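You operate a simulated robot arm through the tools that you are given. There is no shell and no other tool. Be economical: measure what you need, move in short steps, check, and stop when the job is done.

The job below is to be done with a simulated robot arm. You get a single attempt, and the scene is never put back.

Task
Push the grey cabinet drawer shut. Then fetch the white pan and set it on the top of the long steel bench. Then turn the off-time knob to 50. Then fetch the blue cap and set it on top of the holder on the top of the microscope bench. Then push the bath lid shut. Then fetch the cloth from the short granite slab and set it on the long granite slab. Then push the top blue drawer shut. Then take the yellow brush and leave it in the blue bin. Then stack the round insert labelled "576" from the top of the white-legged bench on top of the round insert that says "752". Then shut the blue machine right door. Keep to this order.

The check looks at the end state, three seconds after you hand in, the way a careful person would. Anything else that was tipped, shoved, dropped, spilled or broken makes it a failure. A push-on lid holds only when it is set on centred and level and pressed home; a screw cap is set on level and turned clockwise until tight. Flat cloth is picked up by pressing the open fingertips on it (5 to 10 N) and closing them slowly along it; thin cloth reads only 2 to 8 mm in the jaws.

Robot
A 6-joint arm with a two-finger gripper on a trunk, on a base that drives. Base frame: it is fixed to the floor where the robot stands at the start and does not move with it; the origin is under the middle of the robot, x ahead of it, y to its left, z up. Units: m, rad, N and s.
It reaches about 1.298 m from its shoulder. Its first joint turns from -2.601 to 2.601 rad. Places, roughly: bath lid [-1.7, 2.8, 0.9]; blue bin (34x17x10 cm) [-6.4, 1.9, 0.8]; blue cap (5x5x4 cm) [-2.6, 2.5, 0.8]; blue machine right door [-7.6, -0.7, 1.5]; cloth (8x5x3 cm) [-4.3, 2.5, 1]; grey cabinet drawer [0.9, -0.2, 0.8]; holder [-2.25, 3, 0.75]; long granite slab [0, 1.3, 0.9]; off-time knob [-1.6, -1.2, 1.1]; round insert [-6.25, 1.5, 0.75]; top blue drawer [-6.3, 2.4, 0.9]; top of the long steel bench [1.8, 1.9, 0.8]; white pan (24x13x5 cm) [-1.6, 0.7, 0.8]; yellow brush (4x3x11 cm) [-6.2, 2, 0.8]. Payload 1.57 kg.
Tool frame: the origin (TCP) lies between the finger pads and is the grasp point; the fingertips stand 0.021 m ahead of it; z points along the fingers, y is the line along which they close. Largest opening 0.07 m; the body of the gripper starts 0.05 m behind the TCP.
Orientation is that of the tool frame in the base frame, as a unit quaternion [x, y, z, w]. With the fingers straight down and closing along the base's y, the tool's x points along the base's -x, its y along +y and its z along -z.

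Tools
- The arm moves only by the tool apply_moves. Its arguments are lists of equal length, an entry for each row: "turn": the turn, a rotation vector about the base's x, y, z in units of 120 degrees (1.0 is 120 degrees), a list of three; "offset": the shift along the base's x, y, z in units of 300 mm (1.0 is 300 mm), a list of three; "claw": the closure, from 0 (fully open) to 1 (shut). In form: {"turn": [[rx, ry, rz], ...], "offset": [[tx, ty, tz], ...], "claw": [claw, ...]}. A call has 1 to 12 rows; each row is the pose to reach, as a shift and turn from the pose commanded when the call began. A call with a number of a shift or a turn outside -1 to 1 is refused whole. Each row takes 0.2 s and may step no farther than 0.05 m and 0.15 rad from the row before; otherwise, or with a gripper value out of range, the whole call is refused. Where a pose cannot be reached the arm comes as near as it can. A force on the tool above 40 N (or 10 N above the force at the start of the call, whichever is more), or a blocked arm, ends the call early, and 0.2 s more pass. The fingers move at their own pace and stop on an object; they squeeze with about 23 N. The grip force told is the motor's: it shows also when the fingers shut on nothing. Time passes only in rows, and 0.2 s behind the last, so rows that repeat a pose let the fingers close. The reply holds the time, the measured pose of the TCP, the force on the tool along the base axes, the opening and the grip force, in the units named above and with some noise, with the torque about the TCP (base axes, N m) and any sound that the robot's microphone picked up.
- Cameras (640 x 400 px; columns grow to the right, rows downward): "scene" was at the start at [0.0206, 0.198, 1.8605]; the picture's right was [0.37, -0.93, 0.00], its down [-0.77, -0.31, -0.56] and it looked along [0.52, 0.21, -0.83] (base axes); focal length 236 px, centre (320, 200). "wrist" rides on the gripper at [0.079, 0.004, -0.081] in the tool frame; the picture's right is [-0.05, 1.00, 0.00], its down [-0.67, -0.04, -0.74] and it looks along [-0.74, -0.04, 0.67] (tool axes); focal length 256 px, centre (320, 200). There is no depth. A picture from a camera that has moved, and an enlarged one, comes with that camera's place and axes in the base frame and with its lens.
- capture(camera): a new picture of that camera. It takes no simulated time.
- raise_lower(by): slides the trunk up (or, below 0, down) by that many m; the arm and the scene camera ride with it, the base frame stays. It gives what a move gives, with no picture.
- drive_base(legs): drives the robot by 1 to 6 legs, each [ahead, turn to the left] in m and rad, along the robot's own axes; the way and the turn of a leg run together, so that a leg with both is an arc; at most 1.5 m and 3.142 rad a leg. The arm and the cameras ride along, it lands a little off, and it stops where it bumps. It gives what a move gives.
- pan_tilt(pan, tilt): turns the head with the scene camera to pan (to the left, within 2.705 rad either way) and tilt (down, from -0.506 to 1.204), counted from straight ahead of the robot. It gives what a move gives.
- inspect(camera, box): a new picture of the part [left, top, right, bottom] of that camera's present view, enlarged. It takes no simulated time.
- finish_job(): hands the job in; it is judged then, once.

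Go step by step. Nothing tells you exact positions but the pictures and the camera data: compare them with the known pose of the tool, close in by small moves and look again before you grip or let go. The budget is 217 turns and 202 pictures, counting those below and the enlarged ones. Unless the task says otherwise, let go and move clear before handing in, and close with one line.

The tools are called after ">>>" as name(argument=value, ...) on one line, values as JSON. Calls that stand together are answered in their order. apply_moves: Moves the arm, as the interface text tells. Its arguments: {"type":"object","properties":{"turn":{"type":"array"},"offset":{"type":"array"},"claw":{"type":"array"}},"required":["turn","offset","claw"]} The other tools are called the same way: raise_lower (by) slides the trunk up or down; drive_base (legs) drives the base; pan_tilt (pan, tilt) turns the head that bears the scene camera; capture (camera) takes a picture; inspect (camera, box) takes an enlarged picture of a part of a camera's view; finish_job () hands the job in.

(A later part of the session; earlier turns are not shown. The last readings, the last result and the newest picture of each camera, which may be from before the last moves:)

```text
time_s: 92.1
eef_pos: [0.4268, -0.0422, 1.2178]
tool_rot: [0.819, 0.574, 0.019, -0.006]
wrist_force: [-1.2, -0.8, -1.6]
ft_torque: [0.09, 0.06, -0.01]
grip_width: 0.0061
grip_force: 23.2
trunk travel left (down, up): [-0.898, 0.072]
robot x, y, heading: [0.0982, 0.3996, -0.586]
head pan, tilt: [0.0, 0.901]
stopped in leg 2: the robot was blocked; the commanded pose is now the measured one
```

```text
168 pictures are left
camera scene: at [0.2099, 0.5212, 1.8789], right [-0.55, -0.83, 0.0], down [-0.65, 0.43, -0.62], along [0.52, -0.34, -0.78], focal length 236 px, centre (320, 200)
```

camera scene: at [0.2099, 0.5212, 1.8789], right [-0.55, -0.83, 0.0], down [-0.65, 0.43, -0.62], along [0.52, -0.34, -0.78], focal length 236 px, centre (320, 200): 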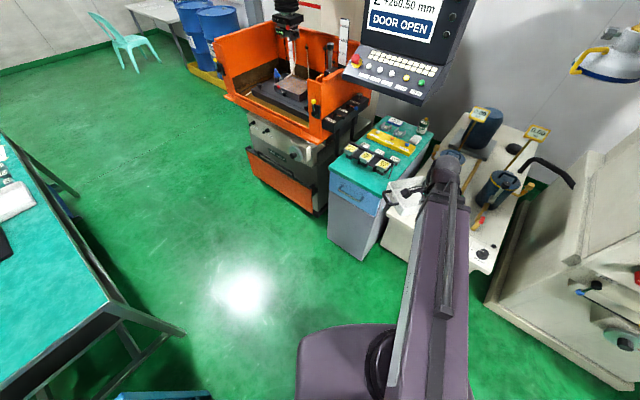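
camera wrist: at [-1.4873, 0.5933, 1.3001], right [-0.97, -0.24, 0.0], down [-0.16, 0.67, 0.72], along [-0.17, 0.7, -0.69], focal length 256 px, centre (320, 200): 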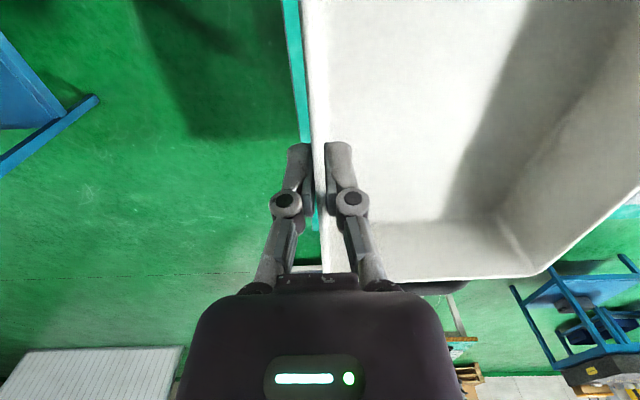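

Blocked again mid-turn. I look behind to learn what the robot touches.

>>> pan_tilt(pan=2.7, tilt=1.0)

>>> capture(camera="scene")

>>> pan_tilt(pan=1.6, tilt=1.1)

>>> capture(camera="scene")

>>> pan_tilt(pan=-1.9, tilt=1.0)

>>> capture(camera="scene")

```text
time_s: 94.5
eef_pos: [0.4323, -0.04, 1.2167]
tool_rot: [0.819, 0.574, 0.016, -0.008]
wrist_force: [-0.4, -0.2, -1.3]
ft_torque: [0.08, 0.09, 0.01]
grip_width: 0.0059
grip_force: 23.2
trunk travel left (down, up): [-0.898, 0.072]
robot x, y, heading: [0.1, 0.4032, -0.587]
head pan, tilt: [2.7, 1.0]
```

```text
167 pictures are left
camera scene: at [0.1201, 0.6257, 1.8708], right [0.86, 0.52, 0.0], down [0.43, -0.72, -0.54], along [-0.28, 0.46, -0.84], focal length 236 px, centre (320, 200)
```

scene: 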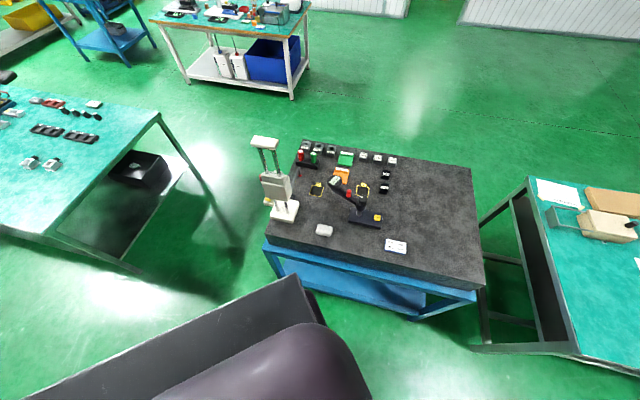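

```text
time_s: 95.8
eef_pos: [0.4327, -0.0389, 1.2173]
tool_rot: [0.819, 0.574, 0.017, -0.008]
wrist_force: [-0.4, 0.2, -2.1]
ft_torque: [0.05, 0.15, -0.01]
grip_width: 0.0058
grip_force: 22.8
trunk travel left (down, up): [-0.898, 0.072]
robot x, y, heading: [0.0974, 0.4017, -0.585]
head pan, tilt: [1.6, 1.1]
```

```text
166 pictures are left
camera scene: at [0.1894, 0.6198, 1.8642], right [0.85, -0.53, 0.0], down [-0.47, -0.76, -0.45], along [0.24, 0.39, -0.89], focal length 236 px, centre (320, 200)
```

scene: 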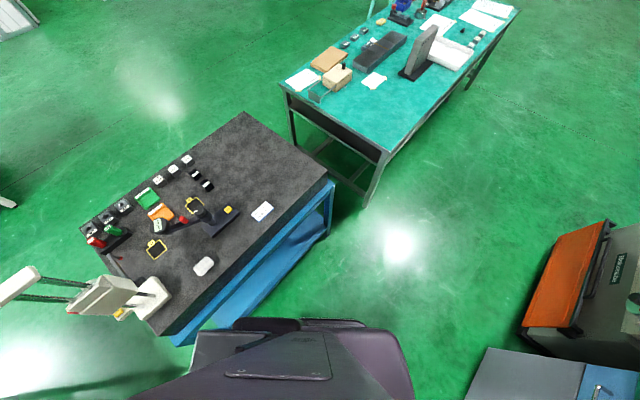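

```text
time_s: 98.8
eef_pos: [0.4321, -0.0405, 1.2174]
tool_rot: [0.818, 0.574, 0.016, -0.007]
wrist_force: [-0.7, 0.2, -3.0]
ft_torque: [0.05, 0.1, -0.01]
grip_width: 0.0061
grip_force: 22.6
trunk travel left (down, up): [-0.898, 0.072]
robot x, y, heading: [0.0997, 0.4014, -0.583]
head pan, tilt: [-1.901, 1.0]
```

```text
165 pictures are left
camera scene: at [0.1009, 0.5237, 1.8708], right [-0.61, 0.79, 0.0], down [0.67, 0.51, -0.54], along [-0.43, -0.33, -0.84], focal length 236 px, centre (320, 200)
```

scene: 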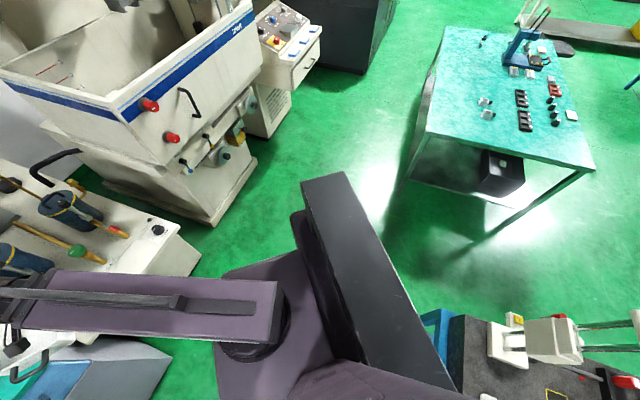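

The base is bigger than thought (rear corners ~0.55 m from centre) and touched the granite bench's rail; nothing moved on it. The arm telescopes and turns at the shoulder, so I can keep the base parallel to the furniture. I drive clear, then into the lane south of the steel bench.

>>> drive_base(legs=[[0.2, 0], [0, 0.88], [0.72, 0]])

>>> pan_tilt(pan=1.0, tilt=0.8)

>>> capture(camera="scene")

```text
time_s: 108.3
eef_pos: [1.5041, 0.4917, 1.2166]
tool_rot: [0.49, 0.871, 0.011, -0.013]
wrist_force: [0.0, 0.1, -2.6]
ft_torque: [-0.09, 0.15, 0.03]
grip_width: 0.0058
grip_force: 22.8
trunk travel left (down, up): [-0.898, 0.072]
robot x, y, heading: [0.9538, 0.5049, 0.301]
head pan, tilt: [-1.901, 1.0]
```

```text
time_s: 110.8
eef_pos: [1.5033, 0.4906, 1.2176]
tool_rot: [0.49, 0.872, 0.012, -0.014]
wrist_force: [-0.2, 0.0, -3.4]
ft_torque: [-0.07, 0.11, 0.01]
grip_width: 0.0062
grip_force: 22.8
trunk travel left (down, up): [-0.898, 0.072]
robot x, y, heading: [0.9499, 0.5031, 0.304]
head pan, tilt: [1.0, 0.799]
```

```text
164 pictures are left
camera scene: at [0.8789, 0.7312, 1.8859], right [0.96, -0.26, 0.0], down [-0.19, -0.69, -0.7], along [0.18, 0.67, -0.72], focal length 236 px, centre (320, 200)
```

scene: 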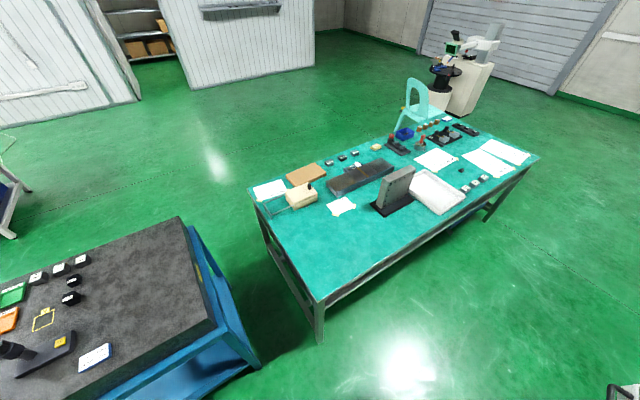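

The clear area on the bench is around (1.15,1.40). I swing the arm left in arcs, yawing the pan to align with the bench.

>>> apply_moves(turn=[[0, 0, 0.067], [0, 0, 0.134], [0, 0, 0.2], [0, 0, 0.268], [0, 0, 0.335], [0, 0, 0.4], [0, 0, 0.47]], offset=[[0.03, 0.14, 0], [0.05, 0.28, 0], [0.06, 0.42, 0], [0.06, 0.56, 0], [0.05, 0.7, 0], [0.03, 0.84, 0], [0, 0.963, 0]], claw=[1, 1, 1, 1, 1, 1, 1])

>>> apply_moves(turn=[[0, 0, 0.05], [0, 0, 0.1], [0, 0, 0.15], [0, 0, 0.175], [0, 0, 0.175], [0, 0, 0.175], [0, 0, 0.175], [0, 0, 0.175]], offset=[[-0.07, 0.117, 0], [-0.14, 0.234, 0], [-0.21, 0.35, 0], [-0.28, 0.467, 0], [-0.354, 0.583, 0], [-0.425, 0.7, 0], [-0.496, 0.817, 0], [-0.567, 0.933, 0]], claw=[1, 1, 1, 1, 1, 1, 1, 1])

>>> apply_moves(turn=[[0, 0, 0], [0, 0, 0], [0, 0, 0], [0, 0, 0], [0, 0, 0], [0, 0, 0], [0, 0, 0], [0, 0, 0]], offset=[[-0.067, 0.118, 0], [-0.133, 0.236, 0], [-0.2, 0.354, 0], [-0.267, 0.472, 0], [-0.333, 0.59, 0], [-0.4, 0.707, 0], [-0.467, 0.825, 0], [-0.533, 0.943, 0]], claw=[1, 1, 1, 1, 1, 1, 1, 1])

>>> capture(camera="scene")

```text
time_s: 112.4
eef_pos: [1.5029, 0.7813, 1.2161]
tool_rot: [0.019, 1.0, 0.003, -0.018]
wrist_force: [0.2, -0.3, -0.7]
ft_torque: [-0.16, -0.01, -0.02]
grip_width: 0.0058
grip_force: 23.0
trunk travel left (down, up): [-0.898, 0.072]
robot x, y, heading: [0.9495, 0.5098, 0.298]
head pan, tilt: [1.0, 0.799]
```

```text
time_s: 114.2
eef_pos: [1.3334, 1.0634, 1.2159]
tool_rot: [-0.162, 0.987, -0.001, -0.016]
wrist_force: [-1.4, 0.4, -2.3]
ft_torque: [-0.13, -0.04, 0.0]
grip_width: 0.006
grip_force: 23.0
trunk travel left (down, up): [-0.898, 0.072]
robot x, y, heading: [0.9527, 0.5046, 0.307]
head pan, tilt: [1.0, 0.799]
```

```text
time_s: 116.0
eef_pos: [1.1747, 1.3443, 1.2165]
tool_rot: [-0.162, 0.987, 0.0, -0.018]
wrist_force: [-0.3, 0.2, -1.6]
ft_torque: [-0.13, -0.03, 0.04]
grip_width: 0.0062
grip_force: 22.8
trunk travel left (down, up): [-0.898, 0.072]
robot x, y, heading: [0.9514, 0.5061, 0.304]
head pan, tilt: [1.0, 0.799]
```

```text
163 pictures are left
camera scene: at [0.8782, 0.7326, 1.8857], right [0.96, -0.26, 0.0], down [-0.19, -0.69, -0.7], along [0.18, 0.67, -0.72], focal length 236 px, centre (320, 200)
```

scene: 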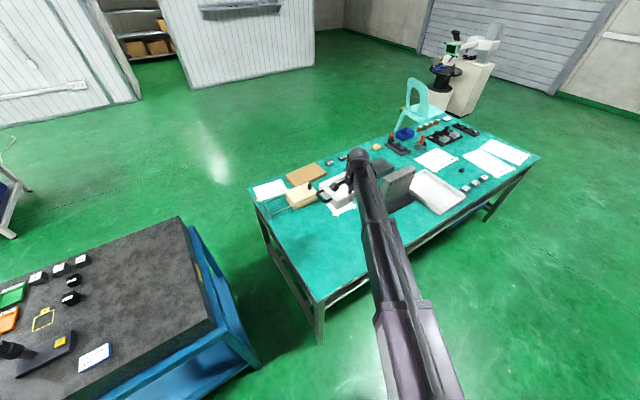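

Over the clear spot. I lower to about 5 cm above the bench and look.

>>> raise_lower(by=-0.34)

>>> capture(camera="scene")

>>> capture(camera="wrist")

```text
time_s: 119.3
eef_pos: [1.1735, 1.3424, 0.8767]
tool_rot: [-0.162, 0.987, 0.001, -0.018]
wrist_force: [-0.2, 0.1, -2.5]
ft_torque: [-0.09, -0.04, -0.02]
grip_width: 0.0059
grip_force: 22.9
trunk travel left (down, up): [-0.558, 0.412]
robot x, y, heading: [0.9524, 0.5078, 0.302]
head pan, tilt: [1.0, 0.799]
```

```text
162 pictures are left
camera scene: at [0.8787, 0.7315, 1.5459], right [0.96, -0.26, 0.0], down [-0.19, -0.69, -0.7], along [0.18, 0.67, -0.72], focal length 236 px, centre (320, 200)
```

scene: 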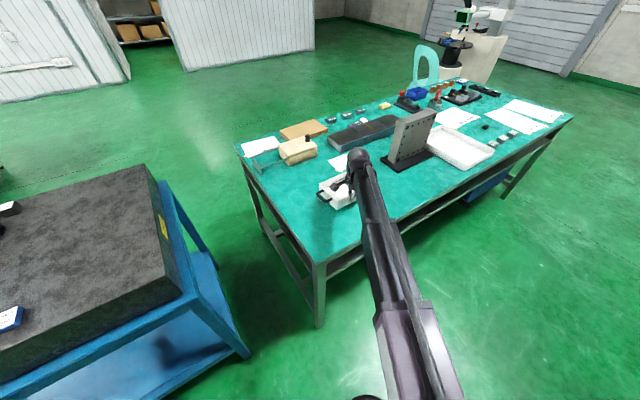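

```text
161 pictures are left
camera wrist: at [1.1003, 1.3207, 0.9603], right [-0.27, 0.96, 0.0], down [0.67, 0.18, 0.72], along [0.69, 0.2, -0.69], focal length 256 px, centre (320, 200)
```

wrist: 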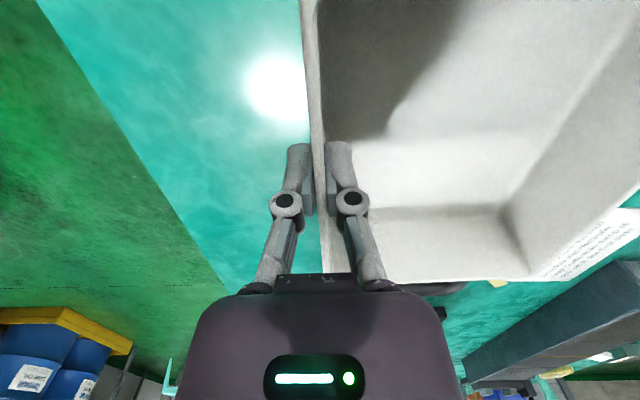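

The spot is clear. I lower to contact in small steps.

>>> raise_lower(by=-0.04)

>>> raise_lower(by=-0.01)

>>> inspect(camera="scene", box=[290, 150, 420, 231])

```text
time_s: 120.2
eef_pos: [1.1741, 1.3427, 0.8367]
tool_rot: [-0.162, 0.987, 0.0, -0.016]
wrist_force: [0.3, -0.7, 1.2]
ft_torque: [0.03, -0.17, -0.03]
grip_width: 0.0062
grip_force: 23.0
trunk travel left (down, up): [-0.518, 0.452]
robot x, y, heading: [0.9492, 0.5042, 0.303]
head pan, tilt: [1.0, 0.799]
```

```text
time_s: 120.7
eef_pos: [1.1743, 1.342, 0.8267]
tool_rot: [-0.163, 0.987, 0.001, -0.018]
wrist_force: [-1.5, -0.6, 13.2]
ft_torque: [-0.02, 0.02, 0.01]
grip_width: 0.0059
grip_force: 23.4
trunk travel left (down, up): [-0.508, 0.462]
robot x, y, heading: [0.9509, 0.506, 0.303]
head pan, tilt: [1.0, 0.799]
```

```text
4.92 times, centred on (355, 190) of scene
camera zoom: at [0.8781, 0.7299, 1.496], right [0.96, -0.26, 0.0], down [-0.19, -0.69, -0.7], along [0.18, 0.67, -0.72], focal length 1160 px, centre (148, 247)
```

zoom: 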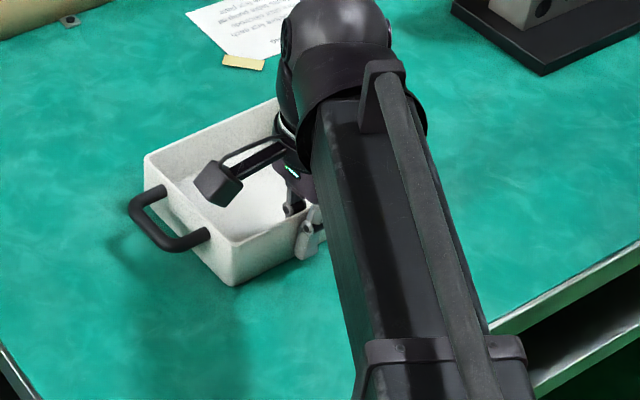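

It is resting on the bench (13 N). I release and rise.

>>> apply_moves(turn=[[0, 0, 0], [0, 0, 0], [0, 0, 0], [0, 0, 0]], offset=[[0, 0, 0], [0, 0, 0], [0, 0, 0], [0, 0, 0]], claw=[0.7, 0.4, 0.2, 0])

>>> raise_lower(by=0.4)

>>> capture(camera="wrist")

```text
time_s: 121.7
eef_pos: [1.1748, 1.3424, 0.8272]
tool_rot: [-0.163, 0.987, 0.0, -0.017]
wrist_force: [-0.4, -0.2, 0.3]
ft_torque: [0.0, 0.04, 0.01]
grip_width: 0.0696
grip_force: 0.1
trunk travel left (down, up): [-0.508, 0.462]
robot x, y, heading: [0.9524, 0.5054, 0.304]
head pan, tilt: [1.0, 0.799]
```

```text
time_s: 125.6
eef_pos: [1.1748, 1.3419, 1.2266]
tool_rot: [-0.162, 0.987, 0.001, -0.018]
wrist_force: [1.1, -0.8, 0.4]
ft_torque: [-0.01, -0.03, 0.04]
grip_width: 0.07
grip_force: 0.0
trunk travel left (down, up): [-0.908, 0.062]
robot x, y, heading: [0.9536, 0.5056, 0.307]
head pan, tilt: [1.0, 0.799]
```

```text
159 pictures are left
camera wrist: at [1.1003, 1.3206, 1.3104], right [-0.27, 0.96, 0.01], down [0.67, 0.18, 0.72], along [0.69, 0.2, -0.69], focal length 256 px, centre (320, 200)
```

wrist: 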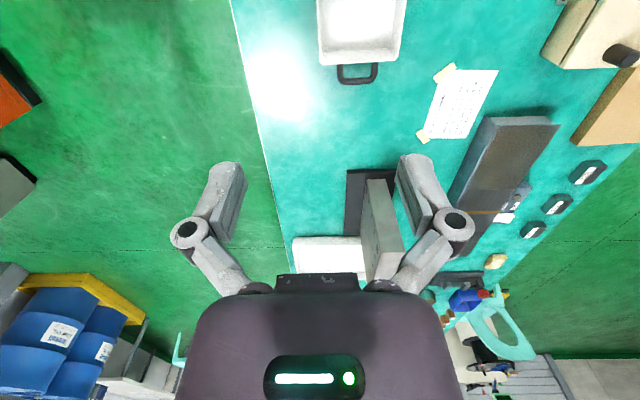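

The pan stands on the steel bench. Next the off-time knob: I tuck the arm, back out of the lane, turn round and drive west along the grinder.

>>> apply_moves(turn=[[0, 0, 0], [0, 0, 0], [0, 0, 0], [0, 0, 0], [0, 0, 0], [0, 0, 0], [0, 0, 0], [0, 0, 0]], offset=[[0.067, -0.118, 0], [0.133, -0.236, 0], [0.2, -0.354, 0], [0.267, -0.472, 0], [0.333, -0.59, 0], [0.4, -0.707, 0], [0.467, -0.825, 0], [0.533, -0.943, 0]], claw=[0, 0, 0, 0, 0, 0, 0, 0])

>>> apply_moves(turn=[[0, 0, 0], [0, 0, 0], [0, 0, 0], [0, 0, 0], [0, 0, 0], [0, 0, 0], [0, 0, 0], [0, 0, 0]], offset=[[0.067, -0.118, 0], [0.133, -0.236, 0], [0.2, -0.354, 0], [0.267, -0.472, 0], [0.333, -0.59, 0], [0.4, -0.707, 0], [0.467, -0.825, 0], [0.52, -0.943, 0]], claw=[0, 0, 0, 0, 0, 0, 0, 0])

>>> drive_base(legs=[[-1.25, 0], [0, 1.6], [0, 1.6]])

>>> pan_tilt(pan=0.3, tilt=0.6)

>>> capture(camera="scene")

```text
time_s: 127.4
eef_pos: [1.3334, 1.0584, 1.2278]
tool_rot: [-0.164, 0.986, 0.001, -0.018]
wrist_force: [-0.5, 0.2, 0.0]
ft_torque: [0.01, -0.01, -0.02]
grip_width: 0.07
grip_force: 0.0
trunk travel left (down, up): [-0.908, 0.062]
robot x, y, heading: [0.9495, 0.5086, 0.309]
head pan, tilt: [1.0, 0.799]
```

```text
time_s: 129.2
eef_pos: [1.4918, 0.7737, 1.2275]
tool_rot: [-0.163, 0.986, 0.001, -0.018]
wrist_force: [0.1, -0.5, 0.3]
ft_torque: [0.02, 0.02, -0.02]
grip_width: 0.0703
grip_force: 0.0
trunk travel left (down, up): [-0.908, 0.062]
robot x, y, heading: [0.9489, 0.5069, 0.302]
head pan, tilt: [1.0, 0.799]
```

```text
time_s: 148.3
eef_pos: [-0.7627, -0.1457, 1.2273]
tool_rot: [0.984, 0.177, 0.017, 0.0]
wrist_force: [-1.4, 3.6, 0.7]
ft_torque: [-0.29, -0.14, 0.01]
grip_width: 0.0701
grip_force: 0.1
trunk travel left (down, up): [-0.908, 0.062]
robot x, y, heading: [-0.2033, 0.0692, -2.822]
head pan, tilt: [1.0, 0.799]
```

```text
time_s: 149.4
eef_pos: [-0.7623, -0.1458, 1.2264]
tool_rot: [0.984, 0.178, 0.017, 0.002]
wrist_force: [0.8, -0.3, -0.1]
ft_torque: [-0.01, 0.0, -0.02]
grip_width: 0.0698
grip_force: 0.1
trunk travel left (down, up): [-0.908, 0.062]
robot x, y, heading: [-0.2076, 0.0704, -2.829]
head pan, tilt: [0.3, 0.6]
```

```text
158 pictures are left
camera scene: at [-0.1818, -0.1275, 1.9128], right [-0.58, 0.81, 0.0], down [0.46, 0.33, -0.82], along [-0.67, -0.48, -0.57], focal length 236 px, centre (320, 200)
```

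scene: 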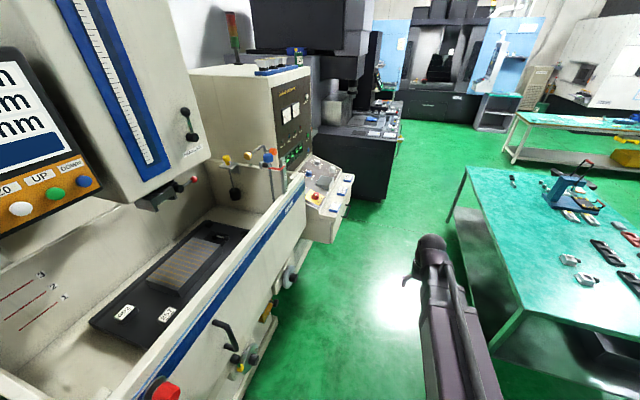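

The console with knobs is ahead-left beyond the grinder. I drive 0.8 m forward and look at it.

>>> drive_base(legs=[[0.8, 0]])

>>> pan_tilt(pan=0.9, tilt=0.7)

>>> capture(camera="scene")

```text
time_s: 154.6
eef_pos: [-1.5301, -0.4064, 1.227]
tool_rot: [0.983, 0.181, 0.018, 0.001]
wrist_force: [0.7, 0.5, -0.4]
ft_torque: [0.0, 0.01, 0.02]
grip_width: 0.0703
grip_force: 0.1
trunk travel left (down, up): [-0.908, 0.062]
robot x, y, heading: [-0.9733, -0.1817, -2.816]
head pan, tilt: [0.3, 0.6]
```

```text
time_s: 155.6
eef_pos: [-1.5298, -0.406, 1.2269]
tool_rot: [0.984, 0.18, 0.017, 0.001]
wrist_force: [-0.5, -0.5, 0.6]
ft_torque: [0.01, 0.01, 0.0]
grip_width: 0.07
grip_force: 0.1
trunk travel left (down, up): [-0.908, 0.062]
robot x, y, heading: [-0.972, -0.1828, -2.81]
head pan, tilt: [0.901, 0.7]
```

```text
157 pictures are left
camera scene: at [-0.9066, -0.4116, 1.9042], right [-0.94, 0.34, 0.0], down [0.22, 0.61, -0.77], along [-0.26, -0.72, -0.64], focal length 236 px, centre (320, 200)
```

scene: 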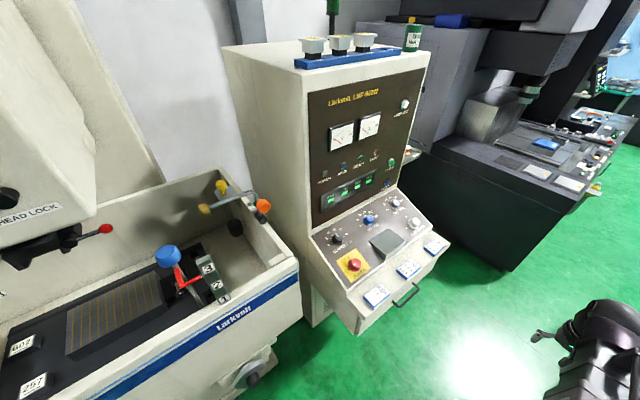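

>>> inspect(camera="scene", box=[310, 180, 450, 268])

>>> inspect(camera="scene", box=[350, 190, 430, 240])

```text
4.55 times, centred on (380, 224) of scene
camera zoom: at [-0.9066, -0.4116, 1.9042], right [-0.94, 0.34, 0.0], down [0.22, 0.61, -0.77], along [-0.26, -0.72, -0.64], focal length 1071 px, centre (47, 91)
```

zoom: 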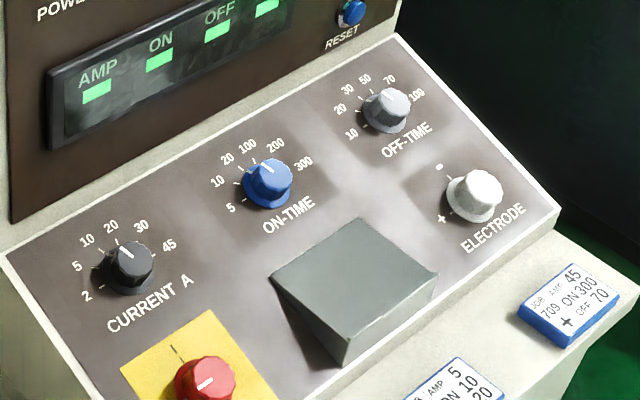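

```text
8.00 times, centred on (390, 215) of scene
camera zoom: at [-0.9066, -0.4116, 1.9042], right [-0.94, 0.34, 0.0], down [0.22, 0.61, -0.77], along [-0.26, -0.72, -0.64], focal length 1885 px, centre (-240, 80)
```

zoom: 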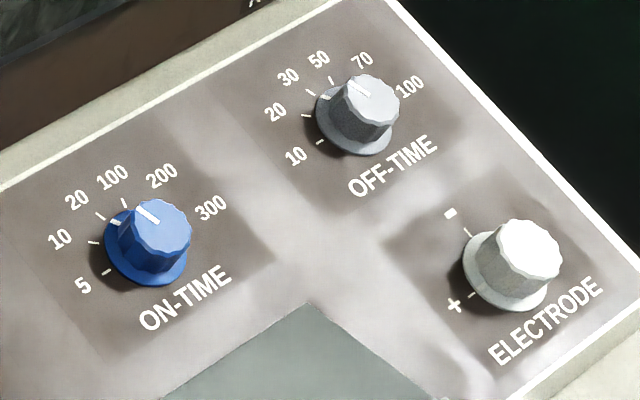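

The off-time knob points at 30; it must turn clockwise one mark to 50. I bring the wrist camera round for a close look at the panel.

>>> apply_moves(turn=[[0, 0, 0.066], [0, 0, 0.132], [0, 0, 0.198], [0, 0, 0.264], [0, 0, 0.33], [0, 0, 0.396], [0, 0, 0.462], [0, 0, 0.528], [0, 0, 0.594], [0, 0, 0.66], [0, 0, 0.7225]], offset=[[-0.02, -0.09, 0], [-0.04, -0.18, 0], [-0.06, -0.27, 0], [-0.08, -0.36, 0], [-0.1, -0.45, 0], [-0.12, -0.54, 0], [-0.14, -0.63, 0], [-0.16, -0.72, 0], [-0.18, -0.81, 0], [-0.2, -0.9, 0], [-0.22, -1.0, 0]], claw=[0, 0, 0, 0, 0, 0, 0, 0, 0, 0, 0])

>>> capture(camera="wrist")

>>> capture(camera="scene")

```text
time_s: 158.0
eef_pos: [-1.5957, -0.7052, 1.2269]
tool_rot: [0.59, 0.807, 0.014, -0.012]
wrist_force: [-0.4, -0.1, 0.1]
ft_torque: [0.02, -0.02, 0.01]
grip_width: 0.0701
grip_force: 0.0
trunk travel left (down, up): [-0.908, 0.062]
robot x, y, heading: [-0.9745, -0.179, -2.818]
head pan, tilt: [0.901, 0.7]
```

```text
154 pictures are left
camera wrist: at [-1.6161, -0.6327, 1.3102], right [0.97, 0.25, 0.01], down [0.17, -0.67, 0.72], along [0.19, -0.7, -0.69], focal length 256 px, centre (320, 200)
```

wrist: 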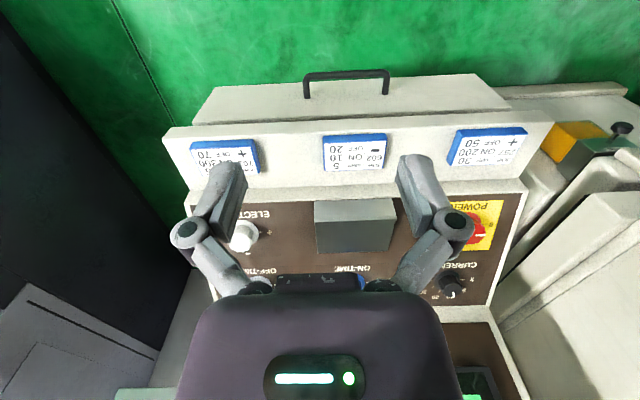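

```text
153 pictures are left
camera scene: at [-0.9068, -0.4126, 1.904], right [-0.94, 0.34, 0.0], down [0.22, 0.61, -0.76], along [-0.26, -0.72, -0.64], focal length 236 px, centre (320, 200)
```

scene: 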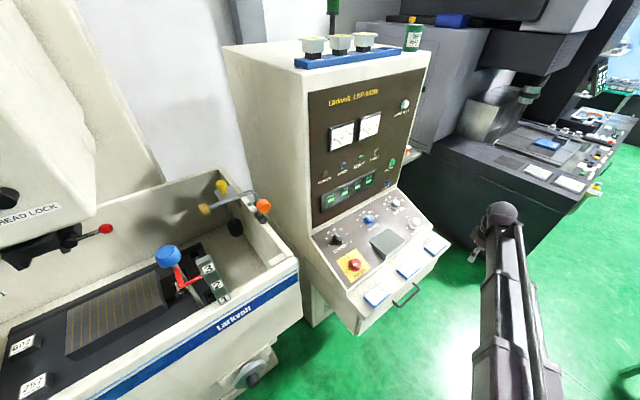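

The panel slopes ~18°; I place the off-time knob base at about (−1.604,−1.172,1.068). I tilt the hand to the panel normal and move above the knob.

>>> apply_moves(turn=[[-0.018, -0.005, 0], [-0.036, -0.01, 0], [-0.054, -0.016, 0], [-0.072, -0.021, 0], [-0.09, -0.026, 0], [-0.108, -0.031, 0], [-0.126, -0.037, 0], [-0.144, -0.042, 0]], offset=[[-0.005, -0.12, 0], [-0.01, -0.24, 0.002], [-0.015, -0.36, 0.005], [-0.02, -0.48, 0.008], [-0.025, -0.6, 0.012], [-0.03, -0.72, 0.017], [-0.035, -0.84, 0.023], [-0.037, -0.98, 0.03]], claw=[0, 0, 0, 0, 0, 0, 0, 0])

>>> apply_moves(turn=[[0, 0, 0], [0, 0, 0], [0, 0, 0], [0, 0, 0]], offset=[[0, -0.13, 0], [0, -0.26, 0], [0, -0.39, 0], [0, -0.53, 0]], claw=[0, 0, 0, 0])

>>> capture(camera="wrist")

>>> inspect(camera="scene", box=[290, 120, 490, 245])

```text
time_s: 159.8
eef_pos: [-1.6066, -0.9984, 1.2335]
tool_rot: [0.584, 0.8, -0.081, 0.112]
wrist_force: [-0.2, -0.7, 0.3]
ft_torque: [0.0, -0.02, 0.02]
grip_width: 0.0698
grip_force: 0.0
trunk travel left (down, up): [-0.908, 0.062]
robot x, y, heading: [-0.9745, -0.1831, -2.812]
head pan, tilt: [0.901, 0.7]
```

```text
time_s: 160.8
eef_pos: [-1.6101, -1.1593, 1.2327]
tool_rot: [0.585, 0.799, -0.082, 0.113]
wrist_force: [-0.9, -0.1, 0.8]
ft_torque: [0.0, 0.06, 0.02]
grip_width: 0.0703
grip_force: 0.0
trunk travel left (down, up): [-0.908, 0.062]
robot x, y, heading: [-0.9722, -0.1861, -2.815]
head pan, tilt: [0.901, 0.7]
```

```text
152 pictures are left
camera wrist: at [-1.6354, -1.0652, 1.2892], right [0.97, 0.25, 0.02], down [0.1, -0.43, 0.9], along [0.23, -0.87, -0.44], focal length 256 px, centre (320, 200)
```

wrist: 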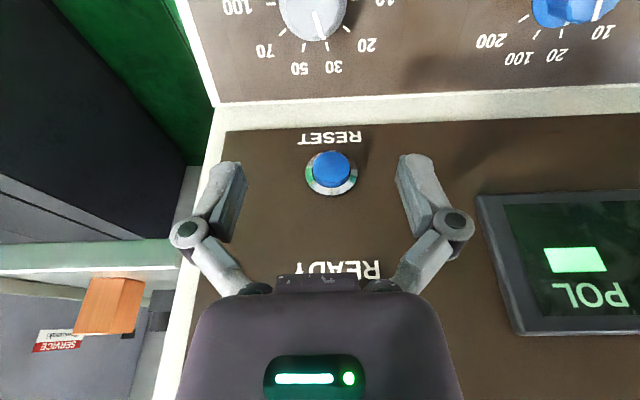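

```text
3.20 times, centred on (390, 182) of scene
camera zoom: at [-0.9068, -0.4128, 1.904], right [-0.94, 0.34, 0.0], down [0.22, 0.61, -0.76], along [-0.26, -0.72, -0.64], focal length 754 px, centre (96, 256)
```

zoom: 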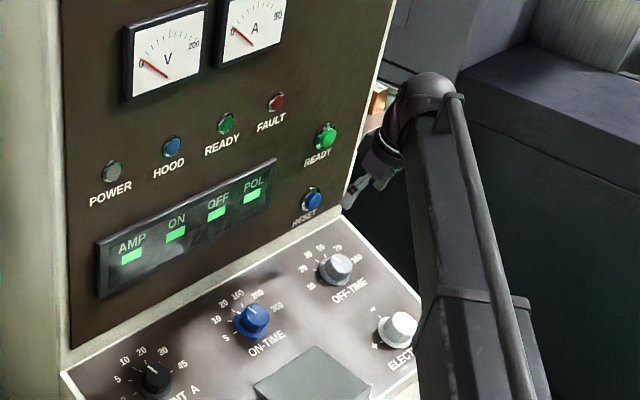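

The wrist view agrees: knob axis is under the TCP, pointer at 30, marks ~36° apart. I lower to just above the knob and check.

>>> raise_lower(by=-0.085)

>>> capture(camera="wrist")

>>> inspect(camera="scene", box=[310, 110, 470, 210])

```text
time_s: 162.0
eef_pos: [-1.6083, -1.1578, 1.1492]
tool_rot: [0.584, 0.799, -0.083, 0.114]
wrist_force: [0.7, -0.2, -0.6]
ft_torque: [0.02, -0.02, 0.01]
grip_width: 0.0702
grip_force: 0.2
trunk travel left (down, up): [-0.823, 0.147]
robot x, y, heading: [-0.9763, -0.1869, -2.814]
head pan, tilt: [0.901, 0.7]
```

```text
150 pictures are left
camera wrist: at [-1.6351, -1.0638, 1.2048], right [0.97, 0.25, 0.02], down [0.1, -0.42, 0.9], along [0.24, -0.87, -0.43], focal length 256 px, centre (320, 200)
```

wrist: 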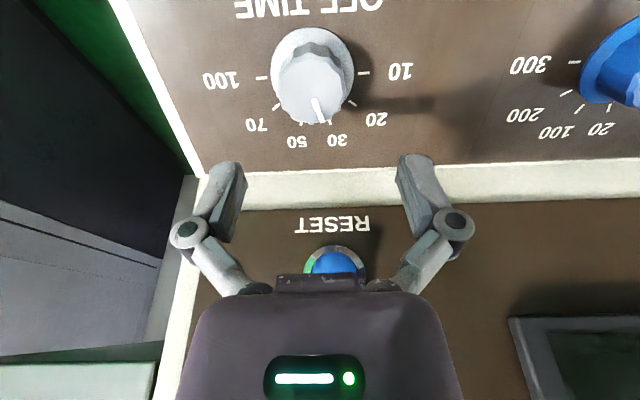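

```text
4.00 times, centred on (390, 160) of scene
camera zoom: at [-0.9066, -0.4116, 1.8192], right [-0.94, 0.34, 0.0], down [0.22, 0.61, -0.76], along [-0.26, -0.72, -0.64], focal length 942 px, centre (40, 360)
```

zoom: 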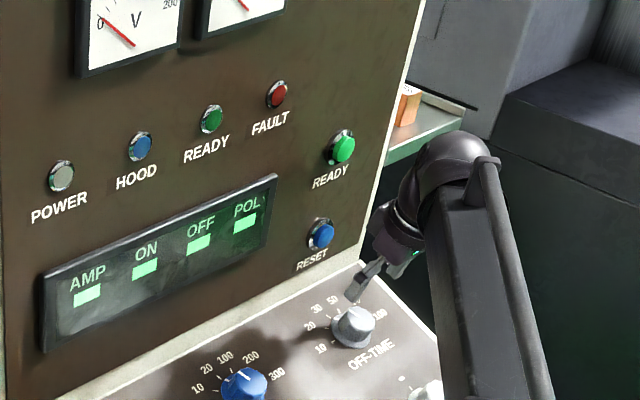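

Pointer confirmed at 30 with 36° spacing. Small centring shift, then down around the knob.

>>> apply_moves(turn=[[0, 0, 0]], offset=[[-0.012, -0.01, 0]], claw=[0])

>>> raise_lower(by=-0.05)

>>> capture(camera="wrist")

>>> inspect(camera="scene", box=[310, 90, 470, 190])

```text
time_s: 162.4
eef_pos: [-1.6143, -1.1614, 1.1489]
tool_rot: [0.585, 0.799, -0.081, 0.113]
wrist_force: [-0.7, -0.1, 0.2]
ft_torque: [0.03, 0.03, 0.02]
grip_width: 0.0699
grip_force: 0.1
trunk travel left (down, up): [-0.823, 0.147]
robot x, y, heading: [-0.9769, -0.1824, -2.814]
head pan, tilt: [0.901, 0.7]
```

```text
time_s: 163.4
eef_pos: [-1.6123, -1.1605, 1.0981]
tool_rot: [0.585, 0.799, -0.082, 0.113]
wrist_force: [-0.3, 0.2, -0.1]
ft_torque: [0.01, -0.02, -0.01]
grip_width: 0.0701
grip_force: 0.1
trunk travel left (down, up): [-0.773, 0.197]
robot x, y, heading: [-0.9805, -0.1819, -2.815]
head pan, tilt: [0.901, 0.7]
```

```text
148 pictures are left
camera wrist: at [-1.6389, -1.0668, 1.1549], right [0.97, 0.25, 0.02], down [0.1, -0.42, 0.9], along [0.24, -0.87, -0.43], focal length 256 px, centre (320, 200)
```

wrist: 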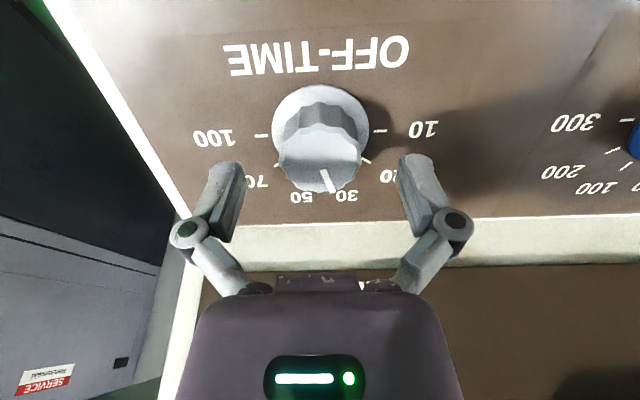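

```text
4.00 times, centred on (390, 140) of scene
camera zoom: at [-0.9065, -0.4114, 1.7692], right [-0.94, 0.34, 0.0], down [0.22, 0.61, -0.77], along [-0.26, -0.72, -0.64], focal length 942 px, centre (40, 440)
```

zoom: 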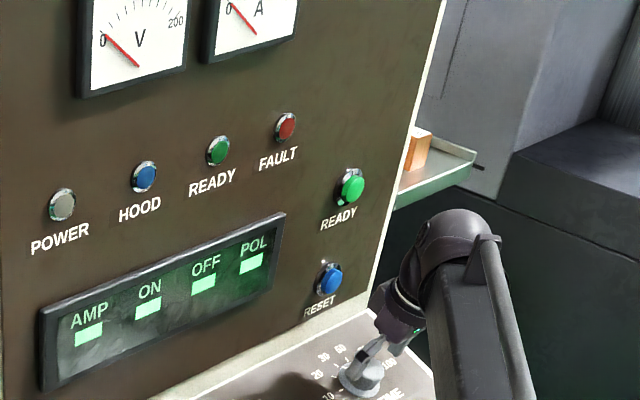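

The knob sits centred between the fingers. I close on it.

>>> apply_moves(turn=[[0, 0, 0], [0, 0, 0], [0, 0, 0], [0, 0, 0]], offset=[[0, 0, 0], [0, 0, 0], [0, 0, 0], [0, 0, 0]], claw=[0.3, 0.6, 1, 1])

>>> capture(camera="wrist")

```text
time_s: 164.5
eef_pos: [-1.6131, -1.1564, 1.1035]
tool_rot: [0.585, 0.798, -0.086, 0.113]
wrist_force: [-3.0, 4.4, 33.1]
ft_torque: [-0.2, -0.08, -0.04]
grip_width: 0.0062
grip_force: 28.6
trunk travel left (down, up): [-0.773, 0.197]
robot x, y, heading: [-0.9729, -0.1833, -2.815]
head pan, tilt: [0.901, 0.7]
stopped in row 4: the force on the tool passed its limit at 40 N (the readings are from after the stop); the commanded pose is now the measured one
```

```text
146 pictures are left
camera wrist: at [-1.6393, -1.0619, 1.1593], right [0.97, 0.25, 0.01], down [0.1, -0.42, 0.9], along [0.23, -0.87, -0.43], focal length 256 px, centre (320, 200)
```

wrist: 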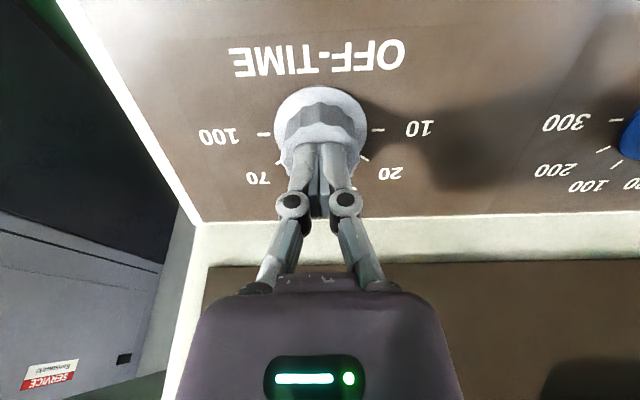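

The knob is shorter and tapered: the fingers slid over its top. I open, rise slightly and check the pointer is unchanged.

>>> raise_lower(by=0.03)

>>> apply_moves(turn=[[0, 0, 0], [0, 0, 0], [0, 0, 0], [0, 0, 0]], offset=[[0, 0, 0], [0, 0, 0], [0, 0, 0], [0, 0, 0]], claw=[0.6, 0.3, 0, 0])

>>> inspect(camera="wrist", box=[200, 20, 440, 170])

```text
time_s: 165.2
eef_pos: [-1.6147, -1.1619, 1.1281]
tool_rot: [0.586, 0.799, -0.082, 0.112]
wrist_force: [-1.5, -0.1, -0.3]
ft_torque: [0.02, 0.02, 0.0]
grip_width: 0.0001
grip_force: 28.3
trunk travel left (down, up): [-0.803, 0.167]
robot x, y, heading: [-0.9755, -0.185, -2.813]
head pan, tilt: [0.901, 0.7]
```

```text
time_s: 166.2
eef_pos: [-1.6157, -1.1603, 1.1287]
tool_rot: [0.586, 0.798, -0.083, 0.113]
wrist_force: [0.3, 0.0, -0.4]
ft_torque: [0.01, 0.02, 0.02]
grip_width: 0.0699
grip_force: 0.1
trunk travel left (down, up): [-0.803, 0.167]
robot x, y, heading: [-0.9743, -0.1813, -2.815]
head pan, tilt: [0.901, 0.7]
```

```text
2.67 times, centred on (320, 95) of wrist
camera zoom: at [-1.6406, -1.0661, 1.1848], right [0.97, 0.25, 0.01], down [0.1, -0.42, 0.9], along [0.23, -0.87, -0.44], focal length 683 px, centre (320, 480)
```

zoom: 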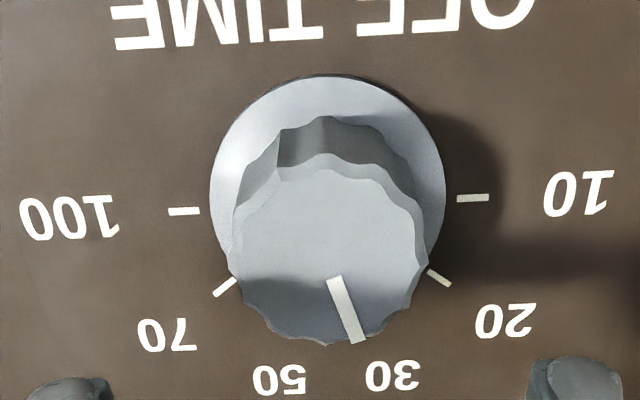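

Clear view: knob top radius ~19 mm, height ~22 mm, skirt radius ~25 mm. I centre, go deeper (tips ~3 mm above panel) and close only to about 35 mm.

>>> apply_moves(turn=[[0, 0, 0]], offset=[[0.01, -0.004, 0]], claw=[0])

>>> raise_lower(by=-0.039)

>>> apply_moves(turn=[[0, 0, 0], [0, 0, 0], [0, 0, 0], [0, 0, 0]], offset=[[0, 0, 0], [0, 0, 0], [0, 0, 0], [0, 0, 0]], claw=[0.2, 0.35, 0.48, 0.48])

>>> capture(camera="wrist")

```text
time_s: 166.6
eef_pos: [-1.6114, -1.1627, 1.1295]
tool_rot: [0.585, 0.799, -0.084, 0.113]
wrist_force: [0.4, 0.4, 0.8]
ft_torque: [0.02, 0.03, -0.01]
grip_width: 0.0699
grip_force: 0.0
trunk travel left (down, up): [-0.803, 0.167]
robot x, y, heading: [-0.9766, -0.1806, -2.818]
head pan, tilt: [0.901, 0.7]
```

```text
time_s: 167.5
eef_pos: [-1.6118, -1.1629, 1.0907]
tool_rot: [0.585, 0.799, -0.083, 0.113]
wrist_force: [-0.4, 0.1, 0.0]
ft_torque: [-0.01, 0.0, -0.01]
grip_width: 0.0702
grip_force: 0.1
trunk travel left (down, up): [-0.764, 0.206]
robot x, y, heading: [-0.9727, -0.1839, -2.814]
head pan, tilt: [0.901, 0.7]
```

```text
time_s: 168.5
eef_pos: [-1.6117, -1.1629, 1.0906]
tool_rot: [0.586, 0.798, -0.084, 0.112]
wrist_force: [-4.5, -2.5, 4.7]
ft_torque: [0.01, 0.15, -0.07]
grip_width: 0.0399
grip_force: 32.3
trunk travel left (down, up): [-0.764, 0.206]
robot x, y, heading: [-0.9733, -0.1837, -2.815]
head pan, tilt: [0.901, 0.7]
```

```text
144 pictures are left
camera wrist: at [-1.6381, -1.0675, 1.1458], right [0.97, 0.25, 0.01], down [0.1, -0.42, 0.9], along [0.23, -0.87, -0.43], focal length 256 px, centre (320, 200)
```

wrist: 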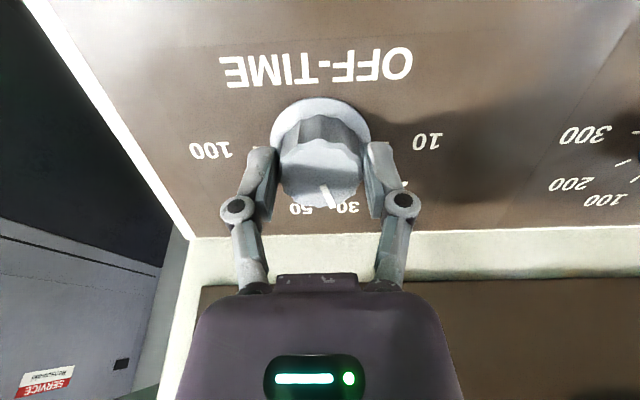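

Gripped at 40 mm. I turn it 36° clockwise about the panel normal.

>>> apply_moves(turn=[[0.0043, -0.0148, -0.0475], [0.0086, -0.0297, -0.095], [0.013, -0.0445, -0.1425], [0.0173, -0.0593, -0.19], [0.0216, -0.0742, -0.2375], [0.0259, -0.089, -0.285], [0.0259, -0.089, -0.285]], offset=[[0, 0, 0], [0, 0, 0], [0, 0, 0], [0, 0, 0], [0, 0, 0], [0, 0, 0], [0, 0, 0]], claw=[0.48, 0.48, 0.48, 0.48, 0.48, 0.48, 0.48])

>>> capture(camera="wrist")

```text
time_s: 170.1
eef_pos: [-1.6113, -1.1611, 1.0899]
tool_rot: [0.802, 0.579, -0.036, 0.14]
wrist_force: [9.1, 4.6, -9.2]
ft_torque: [0.6, -0.51, 0.26]
grip_width: 0.0399
grip_force: 31.9
trunk travel left (down, up): [-0.764, 0.206]
robot x, y, heading: [-0.9779, -0.1833, -2.819]
head pan, tilt: [0.901, 0.7]
```

```text
143 pictures are left
camera wrist: at [-1.5893, -1.0696, 1.1511], right [0.92, -0.34, 0.19], down [-0.33, -0.4, 0.85], along [-0.21, -0.85, -0.48], focal length 256 px, centre (320, 200)
```

wrist: 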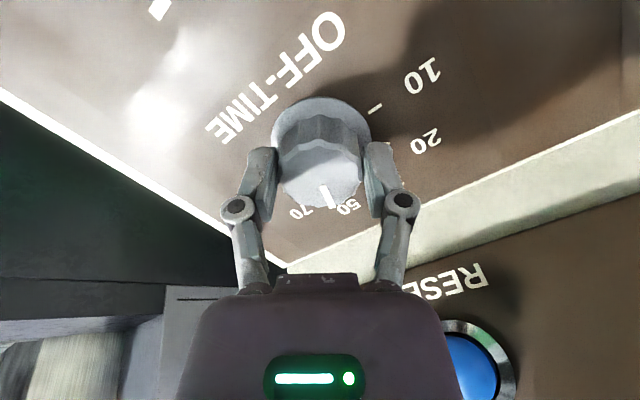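

The pointer now lies at the 50 label. I release, rise and check.

>>> apply_moves(turn=[[0, 0, 0], [0, 0, 0], [0, 0, 0]], offset=[[0, 0, 0], [0, 0, 0], [0, 0, 0]], claw=[0.3, 0, 0])

>>> raise_lower(by=0.06)

>>> inspect(camera="wrist", box=[200, 0, 440, 150])

```text
time_s: 170.9
eef_pos: [-1.6123, -1.1629, 1.091]
tool_rot: [0.802, 0.58, -0.037, 0.141]
wrist_force: [-0.3, -0.2, 0.5]
ft_torque: [0.0, 0.06, -0.04]
grip_width: 0.0701
grip_force: 0.0
trunk travel left (down, up): [-0.764, 0.206]
robot x, y, heading: [-0.9775, -0.1824, -2.813]
head pan, tilt: [0.901, 0.7]
```

```text
time_s: 171.9
eef_pos: [-1.6112, -1.1625, 1.1503]
tool_rot: [0.802, 0.58, -0.035, 0.14]
wrist_force: [-0.4, 0.1, -0.5]
ft_torque: [0.01, -0.02, -0.03]
grip_width: 0.0699
grip_force: 0.1
trunk travel left (down, up): [-0.824, 0.146]
robot x, y, heading: [-0.9758, -0.1846, -2.819]
head pan, tilt: [0.901, 0.7]
```

```text
2.67 times, centred on (320, 75) of wrist
camera zoom: at [-1.5906, -1.0697, 1.211], right [0.92, -0.34, 0.19], down [-0.33, -0.4, 0.85], along [-0.21, -0.85, -0.48], focal length 683 px, centre (320, 533)
```

zoom: 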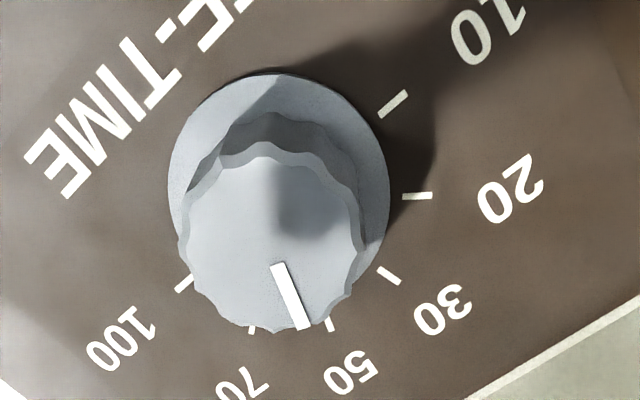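

The knob reads 50. Next the blue cap: I raise the trunk, straighten and tuck the arm, then drive toward the microscope bench.

>>> raise_lower(by=0.1)

>>> apply_moves(turn=[[0.018, 0.005, 0], [0.036, 0.01, 0], [0.054, 0.016, 0], [0.072, 0.021, 0], [0.09, 0.026, 0], [0.108, 0.031, 0], [0.126, 0.037, 0], [0.144, 0.042, 0]], offset=[[0.01, 0.12, 0], [0.02, 0.24, 0], [0.03, 0.36, -0.005], [0.04, 0.48, -0.01], [0.05, 0.6, -0.015], [0.06, 0.72, -0.02], [0.07, 0.84, -0.026], [0.08, 0.98, -0.03]], claw=[0, 0, 0, 0, 0, 0, 0, 0])

>>> apply_moves(turn=[[0, 0, 0], [0, 0, 0], [0, 0, 0], [0, 0, 0], [0, 0, 0], [0, 0, 0], [0, 0, 0], [0, 0, 0]], offset=[[0.0, 0.12, 0], [0.0, 0.24, 0], [0.0, 0.36, 0], [0.0, 0.48, 0], [0.0, 0.6, 0], [0.0, 0.72, 0], [0.0, 0.84, 0], [0.0, 0.98, 0]], claw=[0, 0, 0, 0, 0, 0, 0, 0])

>>> apply_moves(turn=[[0, 0, 0], [0, 0, 0], [0, 0, 0], [0, 0, 0], [0, 0, 0], [0, 0, 0]], offset=[[0.02, 0.12, 0], [0.04, 0.24, 0], [0.06, 0.36, 0], [0.08, 0.48, 0], [0.1, 0.58, 0], [0.12, 0.66, 0]], claw=[0, 0, 0, 0, 0, 0])

>>> drive_base(legs=[[-0.4, 0], [0, -1.589], [1.0, 0]])

```text
time_s: 173.2
eef_pos: [-1.6115, -1.1618, 1.2515]
tool_rot: [0.802, 0.579, -0.038, 0.14]
wrist_force: [-0.6, 0.4, -0.4]
ft_torque: [0.01, 0.01, -0.03]
grip_width: 0.0701
grip_force: 0.0
trunk travel left (down, up): [-0.924, 0.046]
robot x, y, heading: [-0.9758, -0.182, -2.817]
head pan, tilt: [0.901, 0.7]
```

```text
time_s: 175.0
eef_pos: [-1.5873, -0.8659, 1.2449]
tool_rot: [0.812, 0.584, 0.015, -0.008]
wrist_force: [0.3, 0.5, 0.3]
ft_torque: [-0.01, 0.04, -0.03]
grip_width: 0.0702
grip_force: 0.0
out of reach, approached as far as the arm can: row 2, 4
trunk travel left (down, up): [-0.924, 0.046]
robot x, y, heading: [-0.9749, -0.1821, -2.817]
head pan, tilt: [0.901, 0.7]
```

```text
time_s: 176.8
eef_pos: [-1.5866, -0.5725, 1.2432]
tool_rot: [0.811, 0.584, 0.015, -0.007]
wrist_force: [-0.1, -0.4, -0.2]
ft_torque: [-0.02, -0.03, 0.01]
grip_width: 0.0699
grip_force: 0.1
trunk travel left (down, up): [-0.924, 0.046]
robot x, y, heading: [-0.9758, -0.1858, -2.814]
head pan, tilt: [0.901, 0.7]
```

```text
time_s: 178.2
eef_pos: [-1.5515, -0.3729, 1.2427]
tool_rot: [0.812, 0.584, 0.014, -0.008]
wrist_force: [0.0, -0.3, -0.6]
ft_torque: [0.02, 0.0, 0.0]
grip_width: 0.07
grip_force: 0.0
trunk travel left (down, up): [-0.924, 0.046]
robot x, y, heading: [-0.9745, -0.1838, -2.815]
head pan, tilt: [0.901, 0.7]
```

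```text
time_s: 192.8
eef_pos: [-1.0574, 1.4777, 1.2434]
tool_rot: [0.984, -0.177, 0.015, 0.006]
wrist_force: [-1.2, -0.7, 0.3]
ft_torque: [0.01, -0.03, -0.02]
grip_width: 0.07
grip_force: 0.0
trunk travel left (down, up): [-0.924, 0.046]
robot x, y, heading: [-0.8847, 0.8998, 1.872]
head pan, tilt: [0.901, 0.7]
```

On course at (−0.88,0.90). I go on to the north lane and look.

>>> drive_base(legs=[[0.85, 0]])

>>> pan_tilt(pan=0.55, tilt=0.65)

>>> capture(camera="scene")

```text
time_s: 198.3
eef_pos: [-1.2936, 2.2869, 1.2429]
tool_rot: [0.983, -0.184, 0.016, 0.006]
wrist_force: [-0.7, -0.6, 0.6]
ft_torque: [0.02, 0.0, 0.02]
grip_width: 0.07
grip_force: 0.1
trunk travel left (down, up): [-0.924, 0.046]
robot x, y, heading: [-1.1244, 1.7002, 1.855]
head pan, tilt: [0.901, 0.7]
```

```text
time_s: 199.1
eef_pos: [-1.2946, 2.2863, 1.2431]
tool_rot: [0.983, -0.183, 0.017, 0.007]
wrist_force: [0.4, 0.6, 0.3]
ft_torque: [0.02, -0.02, 0.0]
grip_width: 0.0696
grip_force: 0.0
trunk travel left (down, up): [-0.924, 0.046]
robot x, y, heading: [-1.1276, 1.6993, 1.857]
head pan, tilt: [0.55, 0.649]
```

```text
141 pictures are left
camera scene: at [-1.3406, 1.6676, 1.9245], right [0.67, 0.74, 0.0], down [0.45, -0.4, -0.8], along [-0.59, 0.53, -0.6], focal length 236 px, centre (320, 200)
```

scene: 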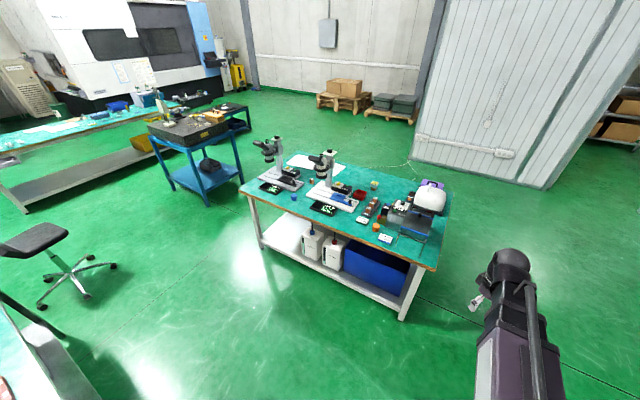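

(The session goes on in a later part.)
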